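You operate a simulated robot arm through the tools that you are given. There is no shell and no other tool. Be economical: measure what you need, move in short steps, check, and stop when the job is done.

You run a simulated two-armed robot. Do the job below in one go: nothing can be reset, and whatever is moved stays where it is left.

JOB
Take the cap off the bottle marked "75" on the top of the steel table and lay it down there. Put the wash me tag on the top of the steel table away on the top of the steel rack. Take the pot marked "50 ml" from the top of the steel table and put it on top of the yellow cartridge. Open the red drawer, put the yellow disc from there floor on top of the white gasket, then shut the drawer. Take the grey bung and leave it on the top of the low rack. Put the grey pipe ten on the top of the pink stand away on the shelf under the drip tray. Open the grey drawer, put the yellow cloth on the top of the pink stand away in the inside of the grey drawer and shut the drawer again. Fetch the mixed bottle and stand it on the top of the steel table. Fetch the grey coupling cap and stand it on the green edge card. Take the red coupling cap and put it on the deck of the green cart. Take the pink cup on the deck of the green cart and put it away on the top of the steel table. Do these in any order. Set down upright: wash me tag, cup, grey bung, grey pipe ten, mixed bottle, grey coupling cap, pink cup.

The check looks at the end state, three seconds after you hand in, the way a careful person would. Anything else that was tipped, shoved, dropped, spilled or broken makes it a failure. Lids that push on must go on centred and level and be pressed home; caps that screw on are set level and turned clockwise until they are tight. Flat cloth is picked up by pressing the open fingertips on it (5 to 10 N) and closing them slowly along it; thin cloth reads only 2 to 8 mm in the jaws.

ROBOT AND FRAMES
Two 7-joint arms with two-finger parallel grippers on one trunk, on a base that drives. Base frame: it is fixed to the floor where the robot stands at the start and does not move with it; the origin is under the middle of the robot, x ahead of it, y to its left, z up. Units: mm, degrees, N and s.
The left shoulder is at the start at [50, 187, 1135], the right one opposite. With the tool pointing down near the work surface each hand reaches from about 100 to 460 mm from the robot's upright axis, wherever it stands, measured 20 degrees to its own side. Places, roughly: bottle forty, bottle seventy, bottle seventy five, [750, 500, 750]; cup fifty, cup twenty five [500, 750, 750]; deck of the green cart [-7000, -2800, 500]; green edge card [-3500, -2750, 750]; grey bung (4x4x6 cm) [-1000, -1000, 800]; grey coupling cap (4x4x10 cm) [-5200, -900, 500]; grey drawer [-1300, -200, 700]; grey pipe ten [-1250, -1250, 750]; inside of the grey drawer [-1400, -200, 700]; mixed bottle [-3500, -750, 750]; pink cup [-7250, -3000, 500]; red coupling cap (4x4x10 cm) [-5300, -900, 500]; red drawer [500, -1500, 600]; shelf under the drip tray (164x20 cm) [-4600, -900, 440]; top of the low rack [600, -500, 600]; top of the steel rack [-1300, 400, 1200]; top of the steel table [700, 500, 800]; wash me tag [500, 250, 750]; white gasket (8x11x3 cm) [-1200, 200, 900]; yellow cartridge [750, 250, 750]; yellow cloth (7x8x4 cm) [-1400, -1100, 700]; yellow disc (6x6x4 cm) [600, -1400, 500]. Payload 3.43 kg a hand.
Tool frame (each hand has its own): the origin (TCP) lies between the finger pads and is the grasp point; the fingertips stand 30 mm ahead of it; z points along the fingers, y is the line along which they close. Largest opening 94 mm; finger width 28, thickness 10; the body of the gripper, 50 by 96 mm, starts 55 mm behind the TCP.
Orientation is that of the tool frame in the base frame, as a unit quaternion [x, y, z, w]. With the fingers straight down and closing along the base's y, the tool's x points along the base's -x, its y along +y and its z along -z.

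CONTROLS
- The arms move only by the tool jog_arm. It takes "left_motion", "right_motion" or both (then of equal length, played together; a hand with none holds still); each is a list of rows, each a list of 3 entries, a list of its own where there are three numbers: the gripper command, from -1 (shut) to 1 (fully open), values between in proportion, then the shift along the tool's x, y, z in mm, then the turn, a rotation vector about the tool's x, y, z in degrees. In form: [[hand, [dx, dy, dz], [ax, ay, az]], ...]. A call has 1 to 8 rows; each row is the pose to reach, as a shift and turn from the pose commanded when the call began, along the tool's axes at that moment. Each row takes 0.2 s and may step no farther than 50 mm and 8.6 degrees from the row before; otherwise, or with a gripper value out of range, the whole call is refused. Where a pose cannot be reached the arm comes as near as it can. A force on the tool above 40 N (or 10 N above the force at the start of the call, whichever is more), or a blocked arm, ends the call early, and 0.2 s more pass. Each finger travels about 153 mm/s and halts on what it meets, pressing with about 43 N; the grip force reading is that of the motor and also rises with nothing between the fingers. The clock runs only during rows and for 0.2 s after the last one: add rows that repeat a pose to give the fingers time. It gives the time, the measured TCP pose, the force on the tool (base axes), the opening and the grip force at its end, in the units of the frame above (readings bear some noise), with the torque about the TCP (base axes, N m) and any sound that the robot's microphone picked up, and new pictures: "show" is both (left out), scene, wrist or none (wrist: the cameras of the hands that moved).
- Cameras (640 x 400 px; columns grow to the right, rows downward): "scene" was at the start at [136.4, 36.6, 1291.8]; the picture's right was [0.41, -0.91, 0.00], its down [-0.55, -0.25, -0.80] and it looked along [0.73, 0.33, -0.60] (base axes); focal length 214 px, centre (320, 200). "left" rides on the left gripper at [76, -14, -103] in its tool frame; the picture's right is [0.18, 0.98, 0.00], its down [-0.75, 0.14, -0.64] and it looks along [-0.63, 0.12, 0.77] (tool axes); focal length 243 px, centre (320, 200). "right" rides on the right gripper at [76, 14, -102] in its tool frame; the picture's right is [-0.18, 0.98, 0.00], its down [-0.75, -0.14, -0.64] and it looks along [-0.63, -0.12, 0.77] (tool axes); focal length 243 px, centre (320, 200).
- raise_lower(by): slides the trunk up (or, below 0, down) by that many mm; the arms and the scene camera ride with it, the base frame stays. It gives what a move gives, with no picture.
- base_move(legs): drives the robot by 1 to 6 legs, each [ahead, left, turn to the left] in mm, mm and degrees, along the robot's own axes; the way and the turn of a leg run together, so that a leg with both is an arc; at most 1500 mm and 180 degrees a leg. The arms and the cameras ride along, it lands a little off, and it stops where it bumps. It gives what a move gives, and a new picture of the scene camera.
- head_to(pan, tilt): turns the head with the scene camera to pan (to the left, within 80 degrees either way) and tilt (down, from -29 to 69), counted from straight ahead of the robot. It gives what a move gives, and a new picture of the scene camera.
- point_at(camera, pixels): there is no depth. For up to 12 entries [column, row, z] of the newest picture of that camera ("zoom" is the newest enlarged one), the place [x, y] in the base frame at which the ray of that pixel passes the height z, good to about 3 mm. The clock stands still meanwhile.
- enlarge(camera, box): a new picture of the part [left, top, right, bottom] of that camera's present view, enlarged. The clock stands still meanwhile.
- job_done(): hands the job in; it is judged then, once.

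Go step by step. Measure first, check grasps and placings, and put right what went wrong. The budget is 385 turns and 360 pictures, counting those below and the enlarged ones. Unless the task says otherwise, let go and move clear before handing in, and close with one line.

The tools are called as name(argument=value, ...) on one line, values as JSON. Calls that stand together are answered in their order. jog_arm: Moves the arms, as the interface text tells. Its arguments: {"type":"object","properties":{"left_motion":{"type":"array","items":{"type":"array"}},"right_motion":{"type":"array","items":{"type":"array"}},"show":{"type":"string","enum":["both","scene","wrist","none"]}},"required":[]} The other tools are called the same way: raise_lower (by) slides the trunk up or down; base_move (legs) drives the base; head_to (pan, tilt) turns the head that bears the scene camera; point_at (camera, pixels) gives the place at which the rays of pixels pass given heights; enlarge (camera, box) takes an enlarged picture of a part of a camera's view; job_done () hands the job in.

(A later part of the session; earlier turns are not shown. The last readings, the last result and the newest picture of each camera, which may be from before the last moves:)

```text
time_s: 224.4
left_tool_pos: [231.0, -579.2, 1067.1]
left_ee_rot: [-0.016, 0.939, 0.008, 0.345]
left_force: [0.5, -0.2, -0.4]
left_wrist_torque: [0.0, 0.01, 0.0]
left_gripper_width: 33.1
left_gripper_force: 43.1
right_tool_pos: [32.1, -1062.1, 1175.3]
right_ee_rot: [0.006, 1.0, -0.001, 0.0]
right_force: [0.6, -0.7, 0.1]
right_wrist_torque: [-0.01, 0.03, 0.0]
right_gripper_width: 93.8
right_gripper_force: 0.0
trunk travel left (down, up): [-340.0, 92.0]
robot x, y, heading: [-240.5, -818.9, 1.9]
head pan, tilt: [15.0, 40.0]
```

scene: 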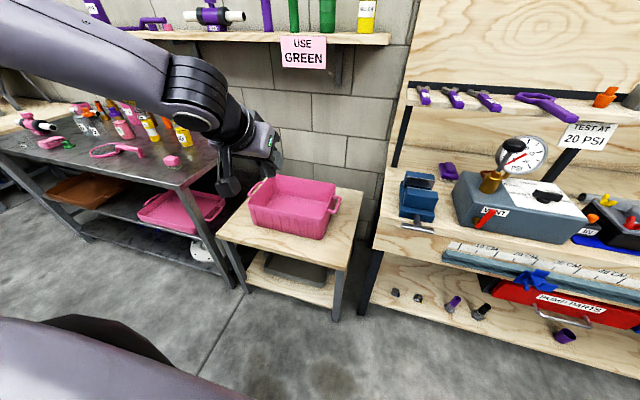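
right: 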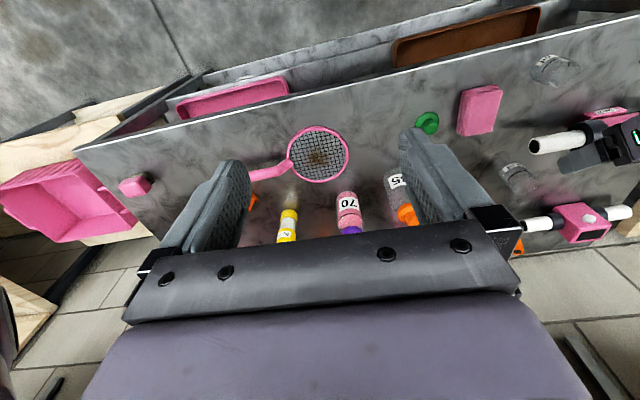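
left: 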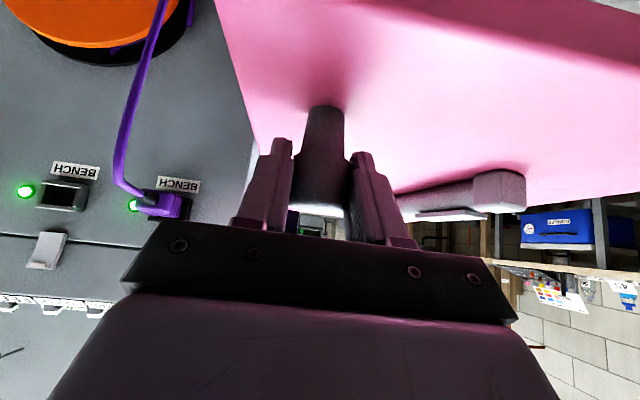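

The low rack is the small wooden table with the pink tub; the red drawer ("PUMP PARTS") is on the bench to its right. I check the bung hold and measure the low rack.

jog_arm(left_motion=[[-0.5, [0, 0, 0], [0, 0, 0]]], show="wrist")

point_at(camera="scene", pixels=[[337, 319, 0], [337, 272, 600], [337, 272, 550], [220, 240, 600], [363, 192, 600], [240, 225, 600], [320, 255, 600], [325, 240, 600], [345, 225, 600], [246, 293, 0]])

enlarge(camera="scene", box=[200, 150, 390, 330])

```text
time_s: 224.8
left_tool_pos: [231.2, -579.0, 1066.6]
left_ee_rot: [-0.017, 0.939, 0.01, 0.344]
left_force: [0.4, -0.5, -1.1]
left_wrist_torque: [0.03, -0.01, 0.01]
left_gripper_width: 33.3
left_gripper_force: 42.8
right_tool_pos: [32.7, -1063.5, 1173.8]
right_ee_rot: [0.006, 1.0, 0.0, 0.0]
right_force: [-0.4, -0.4, -1.3]
right_wrist_torque: [0.0, 0.0, -0.01]
right_gripper_width: 94.0
right_gripper_force: 0.1
trunk travel left (down, up): [-340.0, 92.0]
robot x, y, heading: [-240.2, -814.7, 1.8]
head pan, tilt: [15.0, 40.0]
```

left: 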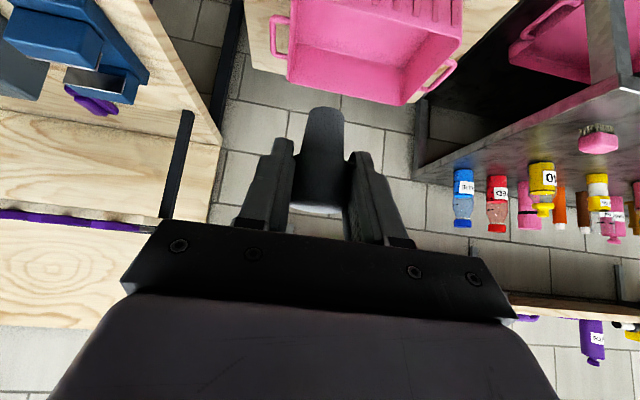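

```text
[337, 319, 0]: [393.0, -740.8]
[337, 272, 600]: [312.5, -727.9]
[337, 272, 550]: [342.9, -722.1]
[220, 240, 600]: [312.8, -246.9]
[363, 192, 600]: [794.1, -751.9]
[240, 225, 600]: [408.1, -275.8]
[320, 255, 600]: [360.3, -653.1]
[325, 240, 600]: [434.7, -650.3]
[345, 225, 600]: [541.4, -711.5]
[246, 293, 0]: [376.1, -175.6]
```

```text
2.22 times, centred on (295, 240) of scene
```

zoom: 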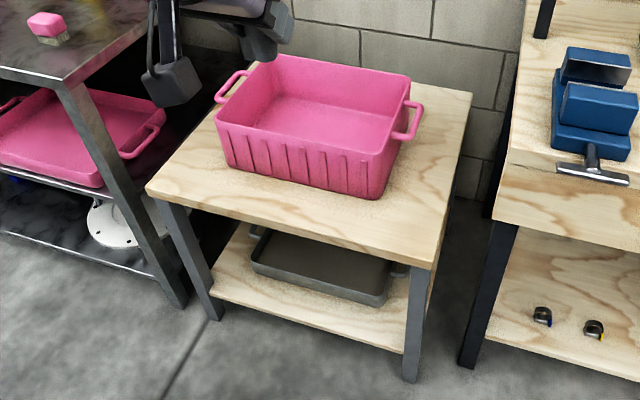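

The leg geometry suggests the rack top is lower, near z≈470. I measure the free front strip at that height.

point_at(camera="scene", pixels=[[349, 268, 470], [217, 236, 470], [319, 239, 470], [253, 226, 470], [320, 257, 470], [335, 252, 470], [364, 192, 470], [290, 240, 470]])

base_move(legs=[[180, -60, -1.8]])

```text
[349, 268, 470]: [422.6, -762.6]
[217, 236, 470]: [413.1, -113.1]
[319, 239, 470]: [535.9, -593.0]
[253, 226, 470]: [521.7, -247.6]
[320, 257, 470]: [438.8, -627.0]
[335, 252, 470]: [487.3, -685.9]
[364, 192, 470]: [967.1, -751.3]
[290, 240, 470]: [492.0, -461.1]
```

```text
time_s: 226.3
left_tool_pos: [414.1, -648.1, 1066.5]
left_ee_rot: [-0.003, 0.939, 0.004, 0.345]
left_force: [-0.3, 1.1, -0.4]
left_wrist_torque: [0.0, 0.04, 0.01]
left_gripper_width: 33.4
left_gripper_force: 42.9
right_tool_pos: [201.0, -1126.3, 1175.0]
right_ee_rot: [0.021, 1.0, 0.0, 0.001]
right_force: [1.1, 0.0, 0.2]
right_wrist_torque: [0.01, 0.01, 0.02]
right_gripper_width: 94.0
right_gripper_force: 0.1
trunk travel left (down, up): [-340.0, 92.0]
robot x, y, heading: [-66.8, -870.9, 0.0]
head pan, tilt: [15.0, 40.0]
```

scene: 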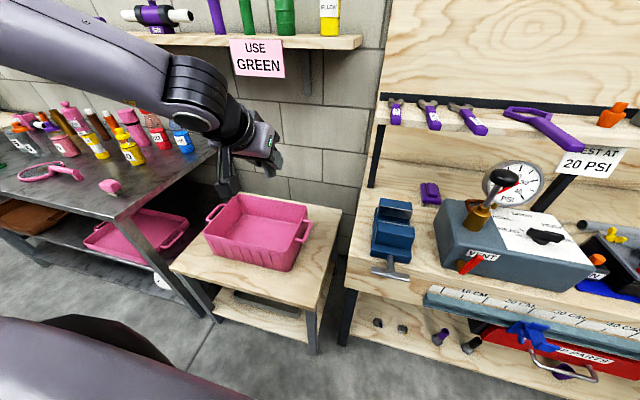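

enlarge(camera="scene", box=[170, 180, 350, 360])

point_at(camera="scene", pixels=[[316, 309, 470], [316, 309, 500], [316, 309, 440], [170, 265, 470], [291, 271, 470], [300, 285, 470], [300, 285, 500]])

```text
2.22 times, centred on (260, 270) of scene
```

zoom: 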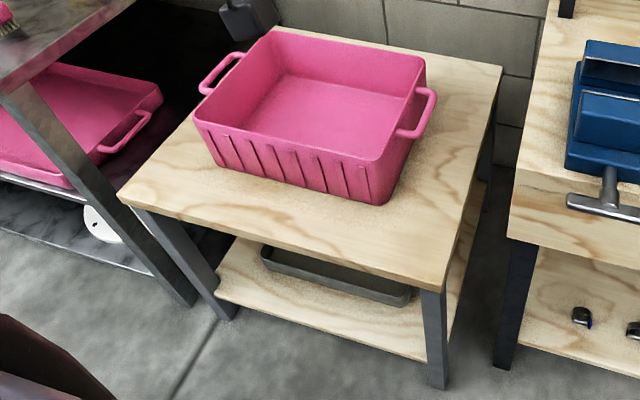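

```text
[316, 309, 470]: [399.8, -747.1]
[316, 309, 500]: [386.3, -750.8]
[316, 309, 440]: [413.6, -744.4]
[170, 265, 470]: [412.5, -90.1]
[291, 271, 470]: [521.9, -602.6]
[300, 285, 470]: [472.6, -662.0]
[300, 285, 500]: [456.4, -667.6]
```

Two views put the low-rack top at about z≈545, front edge x≈370; the free spot right-front is about (435,-675). I lower the trunk and bring the bung there.

raise_lower(by=-335)

jog_arm(left_motion=[[-0.5, [10, -9, 25], [0, 0, 0]], [-0.5, [27, -18, 47], [0, 0, 0]], [-0.5, [44, -27, 68], [0, 0, 0]], [-0.5, [44, -27, 68], [0, 0, 0]]], show="both")

```text
time_s: 229.6
left_tool_pos: [412.5, -648.1, 732.0]
left_ee_rot: [-0.003, 0.938, 0.005, 0.345]
left_force: [-0.1, 0.4, 0.0]
left_wrist_torque: [-0.01, 0.01, 0.0]
left_gripper_width: 33.1
left_gripper_force: 43.4
right_tool_pos: [198.7, -1126.7, 839.7]
right_ee_rot: [0.021, 1.0, 0.0, 0.0]
right_force: [-0.4, -1.0, 0.1]
right_wrist_torque: [0.0, 0.0, -0.03]
right_gripper_width: 94.2
right_gripper_force: 0.0
trunk travel left (down, up): [-5.0, 427.0]
robot x, y, heading: [-64.1, -875.2, 0.1]
head pan, tilt: [15.0, 40.0]
```

```text
time_s: 230.6
left_tool_pos: [424.8, -675.9, 651.6]
left_ee_rot: [-0.002, 0.938, 0.004, 0.346]
left_force: [-0.5, -0.4, -1.1]
left_wrist_torque: [-0.03, -0.01, -0.04]
left_gripper_width: 33.0
left_gripper_force: 43.3
right_tool_pos: [199.4, -1126.2, 840.0]
right_ee_rot: [0.021, 1.0, 0.0, 0.0]
right_force: [-0.4, 0.3, -0.2]
right_wrist_torque: [-0.04, 0.01, 0.0]
right_gripper_width: 93.9
right_gripper_force: 0.1
trunk travel left (down, up): [-5.0, 427.0]
robot x, y, heading: [-60.2, -875.2, -0.0]
head pan, tilt: [15.0, 40.0]
```

scene: 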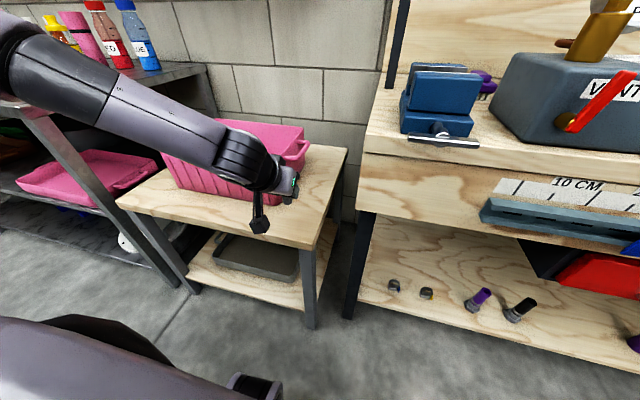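
left: 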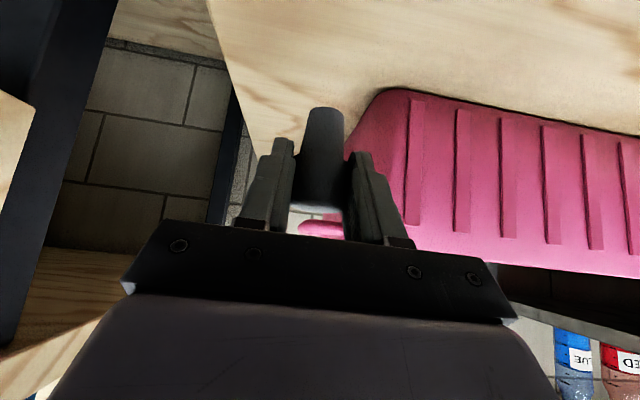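

point_at(camera="left", pixels=[[383, 93, 545], [350, 130, 600], [310, 228, 640], [232, 100, 545], [323, 105, 545], [323, 105, 601], [209, 5, 545]])

```text
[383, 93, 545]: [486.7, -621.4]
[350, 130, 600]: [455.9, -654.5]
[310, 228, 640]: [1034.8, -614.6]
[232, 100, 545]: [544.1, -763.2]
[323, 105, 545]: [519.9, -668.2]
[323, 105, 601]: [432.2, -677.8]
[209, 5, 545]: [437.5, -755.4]
```

Spot is clear. I descend 45 mm, then creep.

jog_arm(left_motion=[[-0.5, [14, 0, 17], [0, 0, 0]], [-0.5, [28, 0, 34], [0, 0, 0]], [-0.5, [30, 0, 36], [0, 0, 0]], [-0.5, [32, 0, 38.5], [0, 0, 0]], [-0.5, [34, 0, 41], [0, 0, 0]], [-0.5, [36, 0, 43], [0, 0, 0]]], show="wrist")

```text
time_s: 232.0
left_tool_pos: [423.6, -673.0, 598.6]
left_ee_rot: [-0.003, 0.938, 0.005, 0.347]
left_force: [-2.9, 2.8, 7.8]
left_wrist_torque: [0.06, -0.02, 0.02]
left_gripper_width: 32.9
left_gripper_force: 42.6
right_tool_pos: [200.0, -1128.3, 840.2]
right_ee_rot: [0.02, 1.0, -0.001, 0.0]
right_force: [-0.1, 0.2, 0.6]
right_wrist_torque: [-0.01, 0.0, 0.0]
right_gripper_width: 94.2
right_gripper_force: 0.0
trunk travel left (down, up): [-5.0, 427.0]
robot x, y, heading: [-65.1, -875.2, 0.2]
head pan, tilt: [15.0, 40.0]
```

left: 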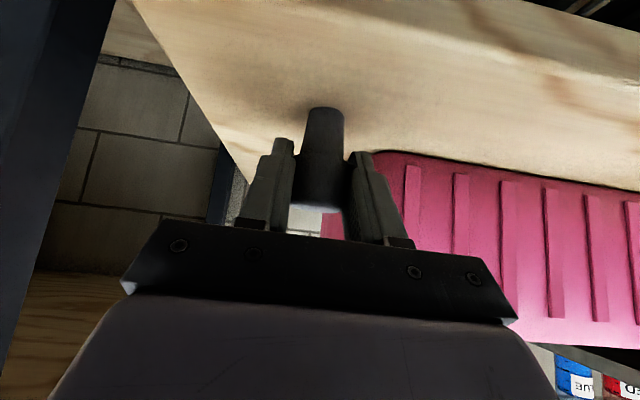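

Contact at z 598 (8 N). Release and rise.

jog_arm(left_motion=[[-0.15, [0, 0, 0], [0, 0, 0]], [0.1, [0, 0, 0], [0, 0, 0]], [0.3, [0, 0, 0], [0, 0, 0]], [0.3, [-10, 0, -12], [0, 0, 0]], [0.3, [-35, 0, -42], [0, 0, 0]], [0.3, [-60, 0, -72], [0, 0, 0]], [0.3, [-80, 0, -105], [0, 0, 0]]], show="wrist")

```text
time_s: 233.6
left_tool_pos: [415.4, -671.6, 726.1]
left_ee_rot: [-0.001, 0.939, 0.003, 0.345]
left_force: [0.6, -0.3, -0.2]
left_wrist_torque: [0.0, -0.02, -0.01]
left_gripper_width: 61.2
left_gripper_force: 0.1
right_tool_pos: [199.3, -1127.1, 840.8]
right_ee_rot: [0.02, 1.0, -0.002, 0.0]
right_force: [0.1, 0.0, -0.3]
right_wrist_torque: [-0.04, 0.01, 0.06]
right_gripper_width: 94.3
right_gripper_force: 0.2
trunk travel left (down, up): [-5.0, 427.0]
robot x, y, heading: [-65.8, -873.3, -0.0]
head pan, tilt: [15.0, 40.0]
```

left: 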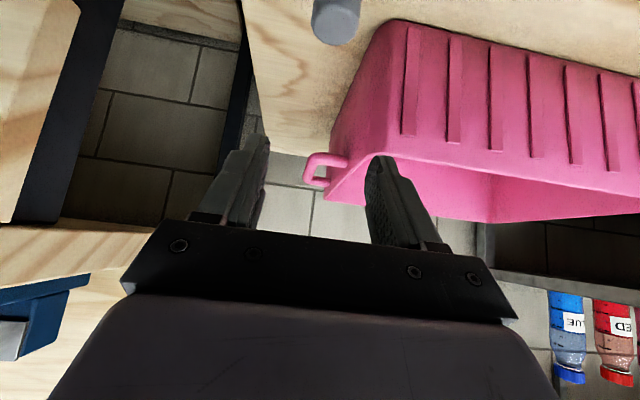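

The bung stands on the low rack. Next the red drawer: raise the trunk, back off slightly and drive right to face it.

raise_lower(by=250)

base_move(legs=[[-120, 0, 0], [0, -750, 0]])

```text
time_s: 236.2
left_tool_pos: [415.8, -671.7, 975.5]
left_ee_rot: [-0.002, 0.938, 0.004, 0.346]
left_force: [0.3, 0.6, -0.3]
left_wrist_torque: [0.01, 0.0, 0.03]
left_gripper_width: 61.3
left_gripper_force: 0.0
right_tool_pos: [200.6, -1126.1, 1090.4]
right_ee_rot: [0.022, 1.0, -0.001, 0.0]
right_force: [0.4, -0.9, -0.1]
right_wrist_torque: [0.01, 0.02, -0.02]
right_gripper_width: 93.9
right_gripper_force: 0.0
trunk travel left (down, up): [-255.0, 177.0]
robot x, y, heading: [-66.9, -873.1, 0.1]
head pan, tilt: [15.0, 40.0]
```

```text
time_s: 241.1
left_tool_pos: [299.2, -1425.3, 975.7]
left_ee_rot: [-0.005, 0.938, 0.005, 0.345]
left_force: [0.0, -0.2, 0.6]
left_wrist_torque: [-0.01, 0.0, -0.01]
left_gripper_width: 61.0
left_gripper_force: 0.2
right_tool_pos: [85.6, -1880.0, 1090.6]
right_ee_rot: [0.017, 1.0, 0.0, 0.0]
right_force: [0.4, -0.2, 0.1]
right_wrist_torque: [0.01, -0.01, -0.04]
right_gripper_width: 93.9
right_gripper_force: 0.0
trunk travel left (down, up): [-255.0, 177.0]
robot x, y, heading: [-177.6, -1628.3, 0.8]
head pan, tilt: [15.0, 40.0]
```

scene: 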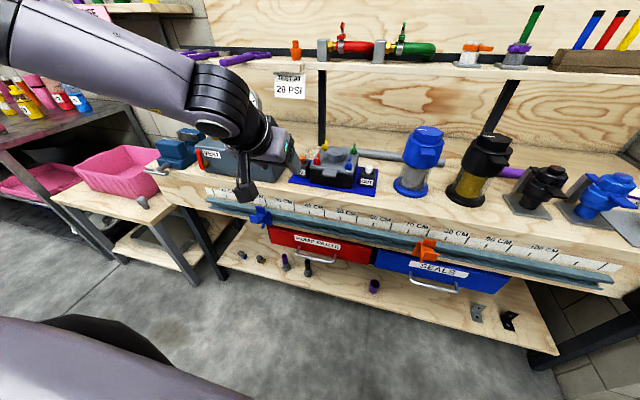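

I enlarge the red drawer and measure its handle at several heights.

enlarge(camera="scene", box=[220, 180, 420, 310])

point_at(camera="scene", pixels=[[318, 261, 560], [318, 261, 600], [318, 261, 640], [295, 254, 600], [341, 266, 600], [258, 215, 700], [426, 248, 700]])

```text
3.08 times, centred on (320, 245) of scene
```

zoom: 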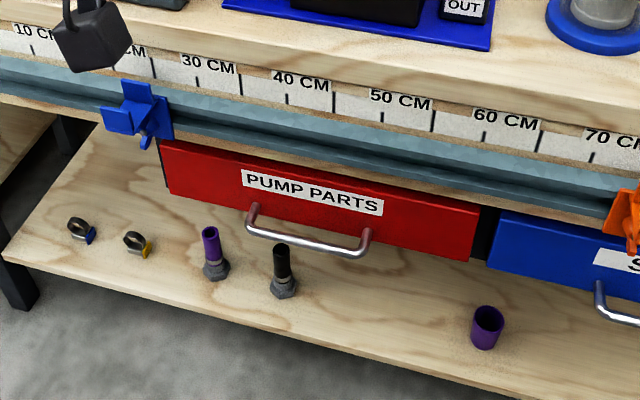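

```text
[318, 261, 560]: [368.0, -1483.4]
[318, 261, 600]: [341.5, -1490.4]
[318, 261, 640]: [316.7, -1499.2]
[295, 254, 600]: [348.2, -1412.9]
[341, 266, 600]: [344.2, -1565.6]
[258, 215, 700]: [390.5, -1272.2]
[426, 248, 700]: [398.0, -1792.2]
```

I re-pose the left hand as before: roll -90°, then pitch to near horizontal.

jog_arm(left_motion=[[1, [0, 0, 0], [0, 0, -8.5]], [1, [0, 0, 0], [0, 0, -17]], [1, [0, 0, 0], [0, 0, -25.5]], [1, [0, 0, 0], [0, 0, -34]], [1, [0, 0, 0], [0, 0, -42.5]], [1, [0, 0, 0], [0, 0, -51]], [1, [0, 0, 0], [0, 0, -59.5]], [1, [0, 0, 0], [0, 0, -68]]], show="none")

jog_arm(left_motion=[[1, [0, 0, 0], [0, 0, -8]], [1, [0, 0, 0], [0, 0, -16]], [1, [0, 0, 0], [0, 0, -22]]], show="none")

jog_arm(left_motion=[[1, [0, 0, 0], [8.3, 0, 0]], [1, [0, 0, 0], [16.6, 0, 0]], [1, [0, 0, 0], [24.9, 0, 0]], [1, [0, 0, 0], [33.2, 0, 0]], [1, [0, 0, 0], [41.5, 0, 0]], [1, [0, 0, 0], [45, 0, 0]]], show="none")

raise_lower(by=-250)

```text
time_s: 242.9
left_tool_pos: [297.8, -1423.7, 976.3]
left_ee_rot: [-0.531, 0.773, -0.189, 0.289]
left_force: [-0.3, -0.3, -0.2]
left_wrist_torque: [-0.02, -0.01, -0.01]
left_gripper_width: 94.0
left_gripper_force: 0.0
right_tool_pos: [85.9, -1879.4, 1089.6]
right_ee_rot: [0.018, 1.0, -0.001, 0.0]
right_force: [-0.5, 0.3, -0.3]
right_wrist_torque: [-0.03, 0.01, 0.0]
right_gripper_width: 94.1
right_gripper_force: 0.0
trunk travel left (down, up): [-255.0, 177.0]
robot x, y, heading: [-183.7, -1631.0, 0.7]
head pan, tilt: [15.0, 40.0]
```

```text
time_s: 243.7
left_tool_pos: [298.8, -1423.6, 976.3]
left_ee_rot: [0.669, -0.658, 0.241, -0.248]
left_force: [-0.2, -0.5, 0.0]
left_wrist_torque: [0.01, -0.01, 0.0]
left_gripper_width: 94.0
left_gripper_force: 0.0
right_tool_pos: [85.7, -1879.3, 1090.5]
right_ee_rot: [0.017, 1.0, -0.001, 0.001]
right_force: [0.4, 0.1, -0.3]
right_wrist_torque: [0.0, 0.01, -0.01]
right_gripper_width: 94.2
right_gripper_force: 0.0
trunk travel left (down, up): [-255.0, 177.0]
robot x, y, heading: [-181.3, -1630.0, 0.8]
head pan, tilt: [15.0, 40.0]
```

```text
time_s: 245.1
left_tool_pos: [299.1, -1423.6, 976.7]
left_ee_rot: [0.559, -0.552, 0.432, -0.442]
left_force: [0.1, -0.6, 0.2]
left_wrist_torque: [-0.02, -0.01, -0.03]
left_gripper_width: 94.3
left_gripper_force: 0.1
left hand out of reach, approached as far as the arm can: row 5, 6
right_tool_pos: [85.5, -1878.0, 1089.5]
right_ee_rot: [0.017, 1.0, 0.0, 0.0]
right_force: [-1.1, 0.4, 0.1]
right_wrist_torque: [0.04, -0.04, -0.01]
right_gripper_width: 94.0
right_gripper_force: 0.1
trunk travel left (down, up): [-255.0, 177.0]
robot x, y, heading: [-183.2, -1627.9, 0.7]
head pan, tilt: [15.0, 40.0]
```

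```text
time_s: 247.7
left_tool_pos: [298.9, -1423.3, 727.3]
left_ee_rot: [0.559, -0.552, 0.432, -0.442]
left_force: [0.3, -0.5, -0.3]
left_wrist_torque: [-0.04, 0.05, 0.0]
left_gripper_width: 94.0
left_gripper_force: 0.1
right_tool_pos: [85.4, -1878.8, 841.1]
right_ee_rot: [0.018, 1.0, 0.0, 0.001]
right_force: [0.6, -0.2, 0.3]
right_wrist_torque: [-0.01, 0.06, 0.0]
right_gripper_width: 93.8
right_gripper_force: 0.0
trunk travel left (down, up): [-5.0, 427.0]
robot x, y, heading: [-181.0, -1631.4, 0.8]
head pan, tilt: [15.0, 40.0]
```

Pitch is about 13° below horizontal. I move the hand down and right toward the handle height and look.

jog_arm(left_motion=[[1, [22, 36, 4], [0, 0, 0]], [1, [44, 72, 8], [0, 0, 0]], [1, [65, 107, 12], [0, 0, 0]], [1, [65, 107, 12], [0, 0, 0]]], show="both")

```text
time_s: 248.7
left_tool_pos: [289.2, -1469.6, 703.0]
left_ee_rot: [0.561, -0.553, 0.429, -0.442]
left_force: [0.1, -0.3, -0.5]
left_wrist_torque: [0.01, -0.01, 0.04]
left_gripper_width: 94.0
left_gripper_force: 0.0
left hand out of reach, approached as far as the arm can: row 1, 2, 3, 4
right_tool_pos: [86.0, -1879.3, 839.5]
right_ee_rot: [0.017, 1.0, -0.001, 0.0]
right_force: [-0.5, -0.2, 0.3]
right_wrist_torque: [-0.03, -0.01, 0.01]
right_gripper_width: 93.9
right_gripper_force: 0.0
trunk travel left (down, up): [-5.0, 427.0]
robot x, y, heading: [-181.0, -1625.3, 0.6]
head pan, tilt: [15.0, 40.0]
```

scene: 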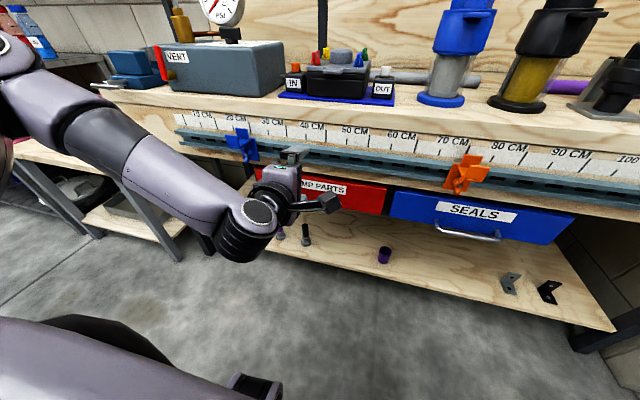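
left: 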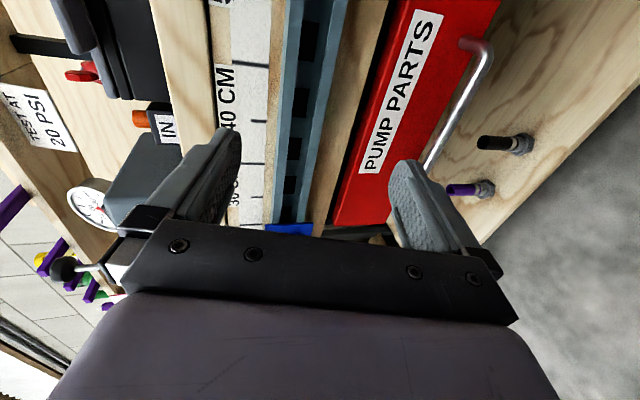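

I measure the handle from both cameras.

point_at(camera="left", pixels=[[455, 108, 520], [455, 108, 560], [455, 108, 600], [455, 108, 640], [485, 50, 600], [425, 168, 600]])

point_at(camera="scene", pixels=[[470, 235, 560], [470, 235, 600], [470, 235, 640]])

```text
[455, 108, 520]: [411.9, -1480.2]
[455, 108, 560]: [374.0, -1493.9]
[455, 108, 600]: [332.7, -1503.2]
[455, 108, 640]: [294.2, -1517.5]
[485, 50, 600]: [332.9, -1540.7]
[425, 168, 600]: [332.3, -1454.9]
```

```text
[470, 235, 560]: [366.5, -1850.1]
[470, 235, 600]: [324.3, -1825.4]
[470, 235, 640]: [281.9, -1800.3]
```

Handle ≈(356,-1490,576). The arm can't get that low horizontally, so I pitch the hand down to ~45° while approaching.

jog_arm(left_motion=[[0, [5, 19, 11], [-8, 0, 0]], [0, [10, 38, 22], [-16, 0, 0]], [0, [15, 57, 33], [-24, 0, 0]], [0, [20, 77, 44], [-32, 0, 0]], [0, [20, 77, 44], [-32, 0, 0]]], show="wrist")

```text
time_s: 249.9
left_tool_pos: [309.5, -1475.6, 624.6]
left_ee_rot: [0.66, -0.65, 0.263, -0.27]
left_force: [0.8, 0.2, -0.2]
left_wrist_torque: [0.01, -0.01, 0.03]
left_gripper_width: 47.0
left_gripper_force: 0.1
left hand out of reach, approached as far as the arm can: row 3, 4, 5
right_tool_pos: [86.1, -1879.1, 840.7]
right_ee_rot: [0.018, 1.0, -0.001, 0.0]
right_force: [0.1, 0.2, 0.2]
right_wrist_torque: [0.0, -0.01, 0.01]
right_gripper_width: 94.0
right_gripper_force: 0.1
trunk travel left (down, up): [-5.0, 427.0]
robot x, y, heading: [-179.1, -1629.4, 0.4]
head pan, tilt: [15.0, 40.0]
```

left: 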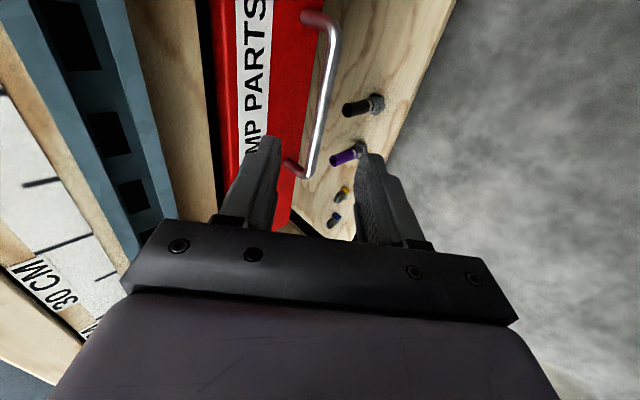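

point_at(camera="left", pixels=[[320, 110, 560], [320, 110, 576], [320, 110, 590], [310, 160, 576], [333, 40, 576]])

```text
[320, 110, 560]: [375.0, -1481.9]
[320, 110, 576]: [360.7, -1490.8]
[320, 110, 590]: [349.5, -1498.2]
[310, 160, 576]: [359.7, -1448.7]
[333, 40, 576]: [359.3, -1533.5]
```

The bar is straight ahead along the fingers (~68 mm). I advance 58 mm.

jog_arm(left_motion=[[0, [0, 0, 29], [0, 0, 0]], [0, [0, 0, 58], [0, 0, 0]], [0, [0, 0, 58], [0, 0, 0]]], show="wrist")

```text
time_s: 250.7
left_tool_pos: [340.4, -1449.6, 600.2]
left_ee_rot: [0.66, -0.65, 0.263, -0.27]
left_force: [-0.3, -0.2, -0.1]
left_wrist_torque: [0.02, 0.0, 0.05]
left_gripper_width: 47.0
left_gripper_force: 0.1
left hand out of reach, approached as far as the arm can: row 1, 2, 3
right_tool_pos: [86.8, -1878.4, 840.1]
right_ee_rot: [0.018, 1.0, -0.002, -0.001]
right_force: [0.3, 0.1, -0.1]
right_wrist_torque: [-0.01, -0.01, 0.03]
right_gripper_width: 94.0
right_gripper_force: 0.0
trunk travel left (down, up): [-5.0, 427.0]
robot x, y, heading: [-181.5, -1630.6, 0.8]
head pan, tilt: [15.0, 40.0]
```

left: 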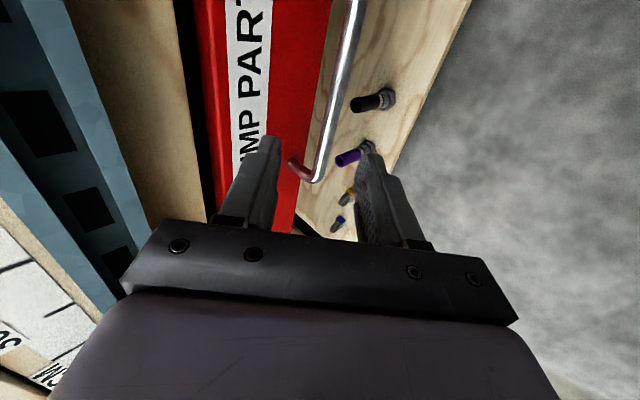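

The arm drifts left at its limit; I shift the base 40 mm right and 12 mm ahead so the bar sits between the fingertips, then close.

base_move(legs=[[12, -40, 0]])

jog_arm(left_motion=[[0, [0, 0, 0], [0, 0, 0]]], show="wrist")

```text
time_s: 251.6
left_tool_pos: [352.1, -1489.8, 602.0]
left_ee_rot: [0.659, -0.65, 0.264, -0.27]
left_force: [-0.8, 0.2, 0.2]
left_wrist_torque: [0.0, 0.01, 0.0]
left_gripper_width: 47.1
left_gripper_force: 0.1
right_tool_pos: [97.9, -1919.0, 840.9]
right_ee_rot: [0.017, 1.0, 0.0, 0.0]
right_force: [0.9, -0.5, 0.3]
right_wrist_torque: [-0.03, -0.02, 0.02]
right_gripper_width: 94.0
right_gripper_force: 0.1
trunk travel left (down, up): [-5.0, 427.0]
robot x, y, heading: [-166.5, -1671.5, 0.7]
head pan, tilt: [15.0, 40.0]
```

scene: 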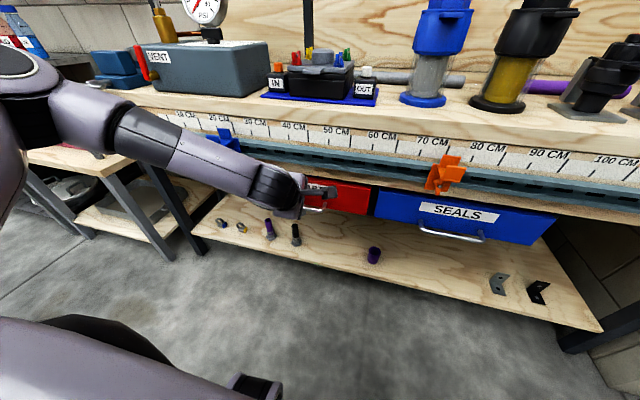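

```text
time_s: 252.0
left_tool_pos: [353.9, -1489.9, 599.9]
left_ee_rot: [0.66, -0.65, 0.262, -0.27]
left_force: [0.4, 0.3, 0.8]
left_wrist_torque: [-0.03, -0.03, 0.01]
left_gripper_width: 46.8
left_gripper_force: 0.0
right_tool_pos: [99.0, -1919.1, 839.7]
right_ee_rot: [0.018, 1.0, 0.0, 0.0]
right_force: [0.1, -0.5, 0.0]
right_wrist_torque: [0.02, 0.03, 0.02]
right_gripper_width: 94.2
right_gripper_force: 0.1
trunk travel left (down, up): [-5.0, 427.0]
robot x, y, heading: [-168.3, -1666.5, 0.5]
head pan, tilt: [15.0, 40.0]
```

left: 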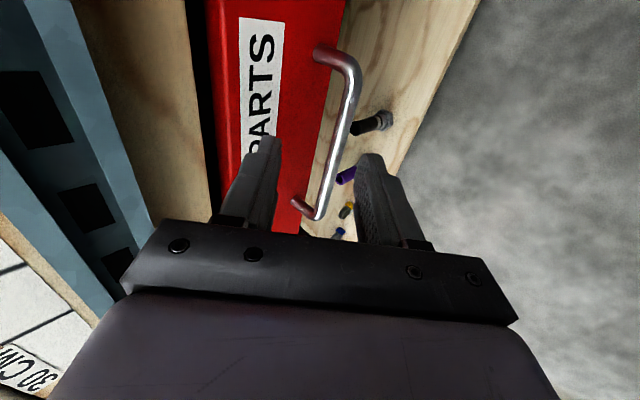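

The bar runs between the fingertips. I close on it.

jog_arm(left_motion=[[-0.4, [0, 0, 0], [0, 0, 0]], [-0.8, [0, 0, 0], [0, 0, 0]], [-1, [0, 0, 0], [0, 0, 0]], [-1, [0, 0, 0], [0, 0, 0]]], show="wrist")

```text
time_s: 253.0
left_tool_pos: [352.1, -1491.2, 599.1]
left_ee_rot: [0.659, -0.651, 0.263, -0.271]
left_force: [0.2, 0.3, -0.4]
left_wrist_torque: [0.01, -0.03, -0.01]
left_gripper_width: 0.1
left_gripper_force: 32.8
right_tool_pos: [97.9, -1918.8, 840.4]
right_ee_rot: [0.018, 1.0, -0.001, 0.0]
right_force: [0.4, 0.2, -0.9]
right_wrist_torque: [0.01, 0.02, -0.01]
right_gripper_width: 94.0
right_gripper_force: 0.1
trunk travel left (down, up): [-5.0, 427.0]
robot x, y, heading: [-169.1, -1668.5, 0.3]
head pan, tilt: [15.0, 40.0]
```

left: 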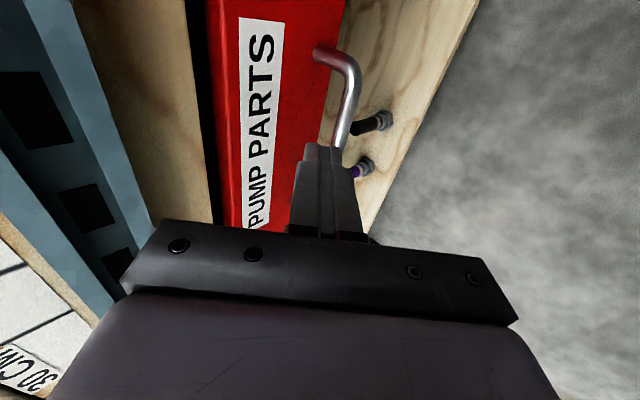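

Empty: the bar is a bit lower/farther than estimated (~(371,558)). I open, drive 25 mm ahead-equivalent by lowering the hand with the base closer.

jog_arm(left_motion=[[-0.3, [0, 0, -15], [0, 0, 0]], [0, [0, 0, -35], [0, 0, 0]], [0, [0, 0, -35], [0, 0, 0]]], show="none")

base_move(legs=[[30, -20, -0.5]])

jog_arm(left_motion=[[0, [0, 10, 4], [0, 0, 0]], [0, [0, 20, 8], [0, 0, 0]], [0, [0, 32, 12], [0, 0, 0]], [0, [0, 32, 12], [0, 0, 0]]], show="wrist")

```text
time_s: 253.8
left_tool_pos: [327.1, -1491.2, 625.8]
left_ee_rot: [0.659, -0.65, 0.263, -0.271]
left_force: [-0.3, -0.4, -0.7]
left_wrist_torque: [0.0, 0.03, 0.0]
left_gripper_width: 46.8
left_gripper_force: 0.1
right_tool_pos: [98.2, -1919.2, 840.7]
right_ee_rot: [0.017, 1.0, -0.001, 0.0]
right_force: [-0.4, -1.1, 0.0]
right_wrist_torque: [0.01, -0.01, -0.07]
right_gripper_width: 94.0
right_gripper_force: 0.0
trunk travel left (down, up): [-5.0, 427.0]
robot x, y, heading: [-171.0, -1666.0, 0.3]
head pan, tilt: [15.0, 40.0]
```

```text
time_s: 254.6
left_tool_pos: [358.9, -1515.7, 625.3]
left_ee_rot: [0.657, -0.653, 0.263, -0.269]
left_force: [0.1, 0.6, 0.1]
left_wrist_torque: [-0.01, -0.02, 0.01]
left_gripper_width: 46.8
left_gripper_force: 0.0
right_tool_pos: [126.2, -1941.8, 841.1]
right_ee_rot: [0.022, 1.0, -0.001, 0.0]
right_force: [-0.7, -0.2, 0.1]
right_wrist_torque: [-0.01, 0.04, -0.02]
right_gripper_width: 93.9
right_gripper_force: 0.1
trunk travel left (down, up): [-5.0, 427.0]
robot x, y, heading: [-138.8, -1687.9, -0.1]
head pan, tilt: [15.0, 40.0]
```

scene: 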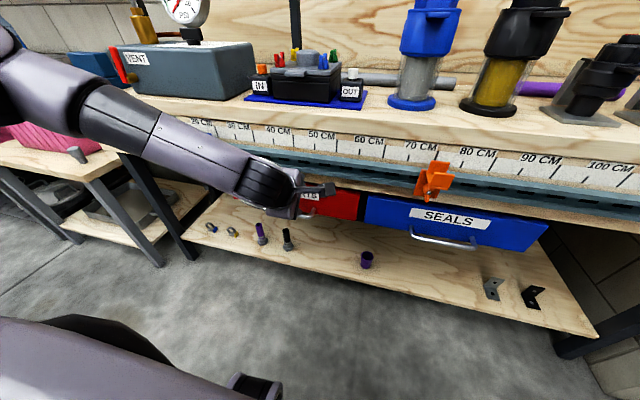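

```text
time_s: 255.6
left_tool_pos: [345.3, -1515.6, 593.6]
left_ee_rot: [0.657, -0.653, 0.265, -0.269]
left_force: [0.5, 0.0, 0.2]
left_wrist_torque: [0.0, -0.04, 0.01]
left_gripper_width: 47.0
left_gripper_force: 0.1
right_tool_pos: [126.3, -1942.0, 839.7]
right_ee_rot: [0.022, 1.0, -0.001, 0.0]
right_force: [-0.6, 0.1, -0.2]
right_wrist_torque: [0.01, -0.02, -0.01]
right_gripper_width: 94.0
right_gripper_force: 0.0
trunk travel left (down, up): [-5.0, 427.0]
robot x, y, heading: [-140.6, -1689.8, -0.0]
head pan, tilt: [15.0, 40.0]
```

left: 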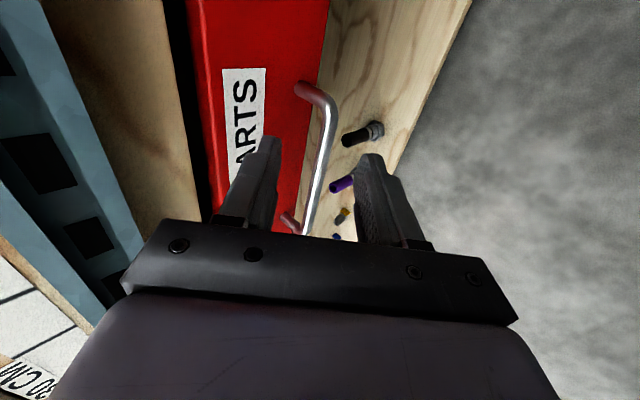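

Reachable now. I narrow the opening to ~34 mm and advance 26 mm along the fingers, then close.

jog_arm(left_motion=[[-0.25, [0, 0, 0], [0, 0, 0]], [-0.25, [0, 0, 14], [0, 0, 0]], [-0.25, [0, 0, 27], [0, 0, 0]], [-0.25, [0, 0, 27], [0, 0, 0]], [-0.7, [0, 0, 27], [0, 0, 0]], [-1, [0, 0, 27], [0, 0, 0]], [-1, [0, 0, 27], [0, 0, 0]]], show="wrist")

```text
time_s: 257.2
left_tool_pos: [362.5, -1510.0, 579.0]
left_ee_rot: [0.657, -0.653, 0.264, -0.269]
left_force: [0.3, 0.0, -0.6]
left_wrist_torque: [0.03, -0.01, 0.03]
left_gripper_width: 0.1
left_gripper_force: 33.0
left hand out of reach, approached as far as the arm can: row 3, 4, 5, 6, 7
right_tool_pos: [126.5, -1942.2, 840.2]
right_ee_rot: [0.022, 1.0, -0.001, -0.001]
right_force: [-0.4, 0.2, -0.4]
right_wrist_torque: [0.0, -0.03, 0.02]
right_gripper_width: 93.9
right_gripper_force: 0.0
trunk travel left (down, up): [-5.0, 427.0]
robot x, y, heading: [-136.9, -1688.2, 0.3]
head pan, tilt: [15.0, 40.0]
```

left: 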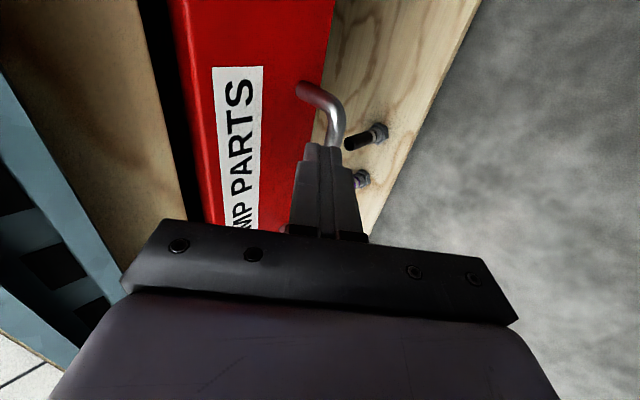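

Still empty; the bar must be farther along. I re-triangulate with the bar's far corner (338,105) in this view.

point_at(camera="left", pixels=[[337, 105, 500], [337, 105, 530], [337, 105, 560], [337, 140, 500], [337, 140, 530], [337, 140, 560]])

point_at(camera="scene", pixels=[[446, 242, 500], [446, 242, 530], [446, 242, 560], [446, 242, 590]])

```text
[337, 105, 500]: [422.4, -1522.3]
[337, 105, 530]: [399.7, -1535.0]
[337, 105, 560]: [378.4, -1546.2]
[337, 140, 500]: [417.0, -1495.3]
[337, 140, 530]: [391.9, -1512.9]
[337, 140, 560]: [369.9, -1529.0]
```

```text
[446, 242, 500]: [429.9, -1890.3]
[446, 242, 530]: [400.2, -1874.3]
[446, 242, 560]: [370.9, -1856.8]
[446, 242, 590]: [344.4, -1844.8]
```

By occlusion the bar must lie around (393,530). I open, retract, drive the base 45 mm closer, lower the hand, and re-approach.

jog_arm(left_motion=[[-0.5, [0, 0, -20], [0, 0, 0]], [0, [0, 0, -55], [0, 0, 0]]], show="none")

base_move(legs=[[45, -20, 0]])

jog_arm(left_motion=[[0, [0, 18, 10], [0, 0, 0]], [0, [0, 36, 21], [0, 0, 0]], [0, [0, 53, 32], [0, 0, 0]], [0, [0, 53, 32], [0, 0, 0]]], show="wrist")

```text
time_s: 257.8
left_tool_pos: [322.2, -1509.6, 618.3]
left_ee_rot: [0.657, -0.653, 0.264, -0.269]
left_force: [0.2, -0.4, -0.8]
left_wrist_torque: [0.01, -0.05, -0.01]
left_gripper_width: 47.3
left_gripper_force: 0.1
right_tool_pos: [126.8, -1941.8, 839.9]
right_ee_rot: [0.022, 1.0, -0.001, 0.0]
right_force: [0.1, 0.4, 1.0]
right_wrist_torque: [0.01, 0.0, -0.02]
right_gripper_width: 93.9
right_gripper_force: 0.0
trunk travel left (down, up): [-5.0, 427.0]
robot x, y, heading: [-138.7, -1689.1, 0.1]
head pan, tilt: [15.0, 40.0]
```

```text
time_s: 258.8
left_tool_pos: [367.7, -1531.2, 618.7]
left_ee_rot: [0.656, -0.654, 0.265, -0.27]
left_force: [0.0, 0.4, 0.0]
left_wrist_torque: [0.04, 0.02, 0.01]
left_gripper_width: 47.0
left_gripper_force: 0.0
right_tool_pos: [170.9, -1962.0, 839.3]
right_ee_rot: [0.023, 1.0, -0.001, 0.0]
right_force: [0.1, -0.6, 0.7]
right_wrist_torque: [-0.01, 0.0, -0.02]
right_gripper_width: 94.1
right_gripper_force: 0.0
trunk travel left (down, up): [-5.0, 427.0]
robot x, y, heading: [-93.7, -1705.5, -0.0]
head pan, tilt: [15.0, 40.0]
```

scene: 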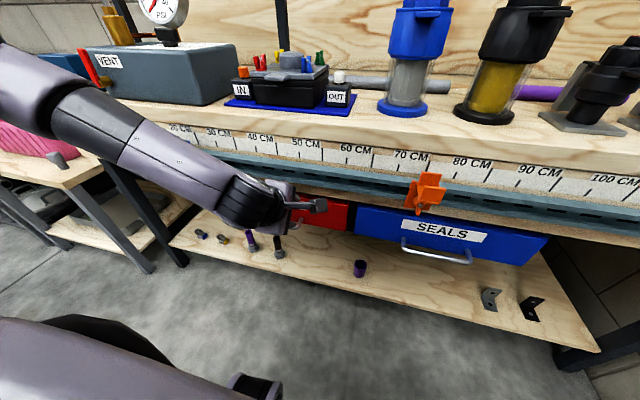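

```text
time_s: 259.8
left_tool_pos: [353.0, -1527.9, 561.1]
left_ee_rot: [0.656, -0.654, 0.264, -0.269]
left_force: [-0.4, 0.2, 0.1]
left_wrist_torque: [0.0, -0.03, -0.02]
left_gripper_width: 47.1
left_gripper_force: 0.1
left hand out of reach, approached as far as the arm can: row 3, 4
right_tool_pos: [171.1, -1962.0, 840.4]
right_ee_rot: [0.022, 1.0, -0.001, 0.001]
right_force: [-0.3, -0.1, -0.5]
right_wrist_torque: [0.01, -0.02, -0.02]
right_gripper_width: 94.1
right_gripper_force: 0.0
trunk travel left (down, up): [-5.0, 427.0]
robot x, y, heading: [-91.3, -1707.0, -0.1]
head pan, tilt: [15.0, 40.0]
```

left: 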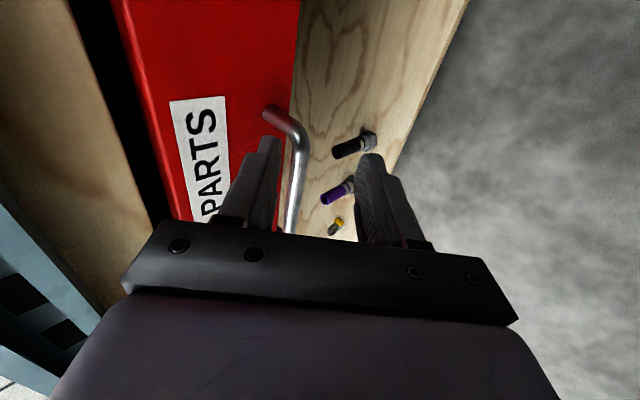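

point_at(camera="left", pixels=[[301, 145, 500], [301, 145, 530], [301, 145, 550], [301, 145, 570], [295, 180, 530], [295, 180, 550]])

```text
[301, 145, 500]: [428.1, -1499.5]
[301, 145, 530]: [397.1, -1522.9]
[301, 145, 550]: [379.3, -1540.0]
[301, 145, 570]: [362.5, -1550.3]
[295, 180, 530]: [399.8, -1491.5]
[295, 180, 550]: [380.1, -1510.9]
```

All lower views agree on the ray; I shift 10 mm toward the upper finger and advance ~32 mm along the fingers, using a base step to keep in reach.

jog_arm(left_motion=[[0, [0, -10, 0], [0, 0, 0]], [0, [0, -10, 16], [0, 0, 0]], [0, [0, -10, 32], [0, 0, 0]], [0, [0, -10, 32], [0, 0, 0]]], show="wrist")

```text
time_s: 260.8
left_tool_pos: [378.4, -1517.1, 553.3]
left_ee_rot: [0.656, -0.654, 0.265, -0.269]
left_force: [-0.4, -0.5, -0.1]
left_wrist_torque: [-0.02, -0.01, 0.01]
left_gripper_width: 47.0
left_gripper_force: 0.0
left hand out of reach, approached as far as the arm can: row 2, 3, 4
right_tool_pos: [172.0, -1961.7, 840.1]
right_ee_rot: [0.022, 1.0, 0.0, 0.0]
right_force: [-0.4, -0.1, 0.3]
right_wrist_torque: [0.02, -0.02, 0.01]
right_gripper_width: 93.8
right_gripper_force: 0.1
trunk travel left (down, up): [-5.0, 427.0]
robot x, y, heading: [-93.3, -1709.7, 0.1]
head pan, tilt: [15.0, 40.0]
```

left: 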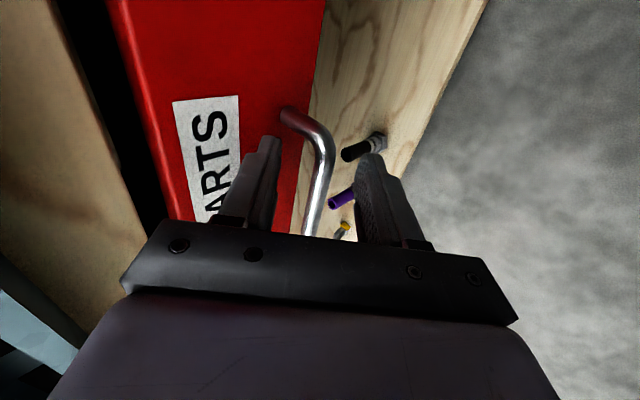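

Bar is centred between the fingers. Close.

jog_arm(left_motion=[[-0.4, [0, 0, 0], [0, 0, 0]], [-0.8, [0, 0, 0], [0, 0, 0]], [-1, [0, 0, 0], [0, 0, 0]], [-1, [0, 0, 0], [0, 0, 0]]], show="none")

```text
time_s: 261.8
left_tool_pos: [377.6, -1518.3, 550.8]
left_ee_rot: [0.657, -0.655, 0.262, -0.267]
left_force: [-9.2, 0.1, -6.7]
left_wrist_torque: [0.09, 0.25, -0.01]
left_gripper_width: 11.8
left_gripper_force: 45.1
right_tool_pos: [170.8, -1961.2, 839.1]
right_ee_rot: [0.022, 1.0, -0.002, 0.0]
right_force: [0.0, 0.4, 0.2]
right_wrist_torque: [0.02, 0.0, -0.04]
right_gripper_width: 94.0
right_gripper_force: 0.1
trunk travel left (down, up): [-5.0, 427.0]
robot x, y, heading: [-95.3, -1712.6, -0.2]
head pan, tilt: [15.0, 40.0]
```

Gripped the bar (11.8 mm). I pull the drawer open by backing the base.

base_move(legs=[[-110, 0, 0]])

base_move(legs=[[-75, 0, 0]])

```text
time_s: 262.9
left_tool_pos: [269.6, -1518.0, 551.3]
left_ee_rot: [0.656, -0.654, 0.263, -0.268]
left_force: [-1.2, -2.5, -17.3]
left_wrist_torque: [0.15, 0.26, 0.09]
left_gripper_width: 11.9
left_gripper_force: 44.4
right_tool_pos: [63.1, -1961.4, 839.5]
right_ee_rot: [0.023, 1.0, -0.001, -0.001]
right_force: [-0.6, 0.3, 0.0]
right_wrist_torque: [-0.02, 0.02, 0.02]
right_gripper_width: 93.9
right_gripper_force: 0.1
trunk travel left (down, up): [-5.0, 427.0]
robot x, y, heading: [-201.4, -1705.9, 0.1]
head pan, tilt: [15.0, 40.0]
```

scene: 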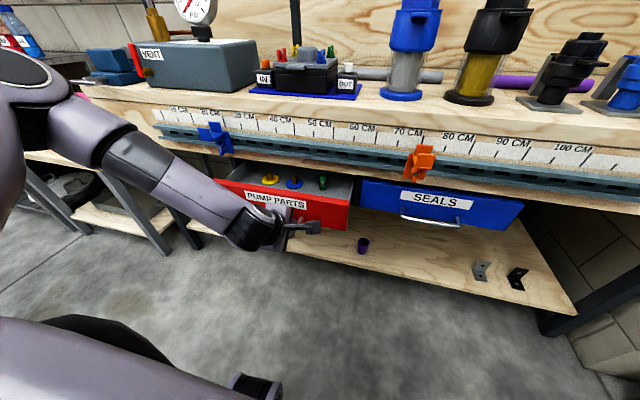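

```text
time_s: 264.0
left_tool_pos: [193.6, -1517.3, 551.5]
left_ee_rot: [0.656, -0.655, 0.263, -0.268]
left_force: [-0.5, -3.6, -8.0]
left_wrist_torque: [0.04, 0.09, 0.08]
left_gripper_width: 11.5
left_gripper_force: 45.1
right_tool_pos: [-13.6, -1961.5, 839.4]
right_ee_rot: [0.022, 1.0, -0.001, 0.0]
right_force: [-0.7, -0.3, 0.3]
right_wrist_torque: [0.01, -0.01, -0.03]
right_gripper_width: 93.6
right_gripper_force: 0.0
trunk travel left (down, up): [-5.0, 427.0]
robot x, y, heading: [-277.3, -1706.5, -0.1]
head pan, tilt: [15.0, 40.0]
```

scene: 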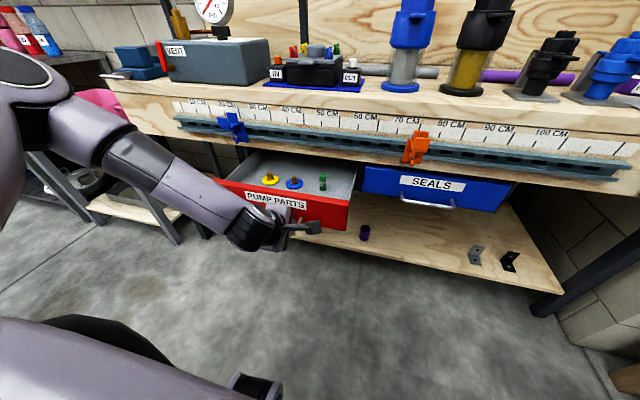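

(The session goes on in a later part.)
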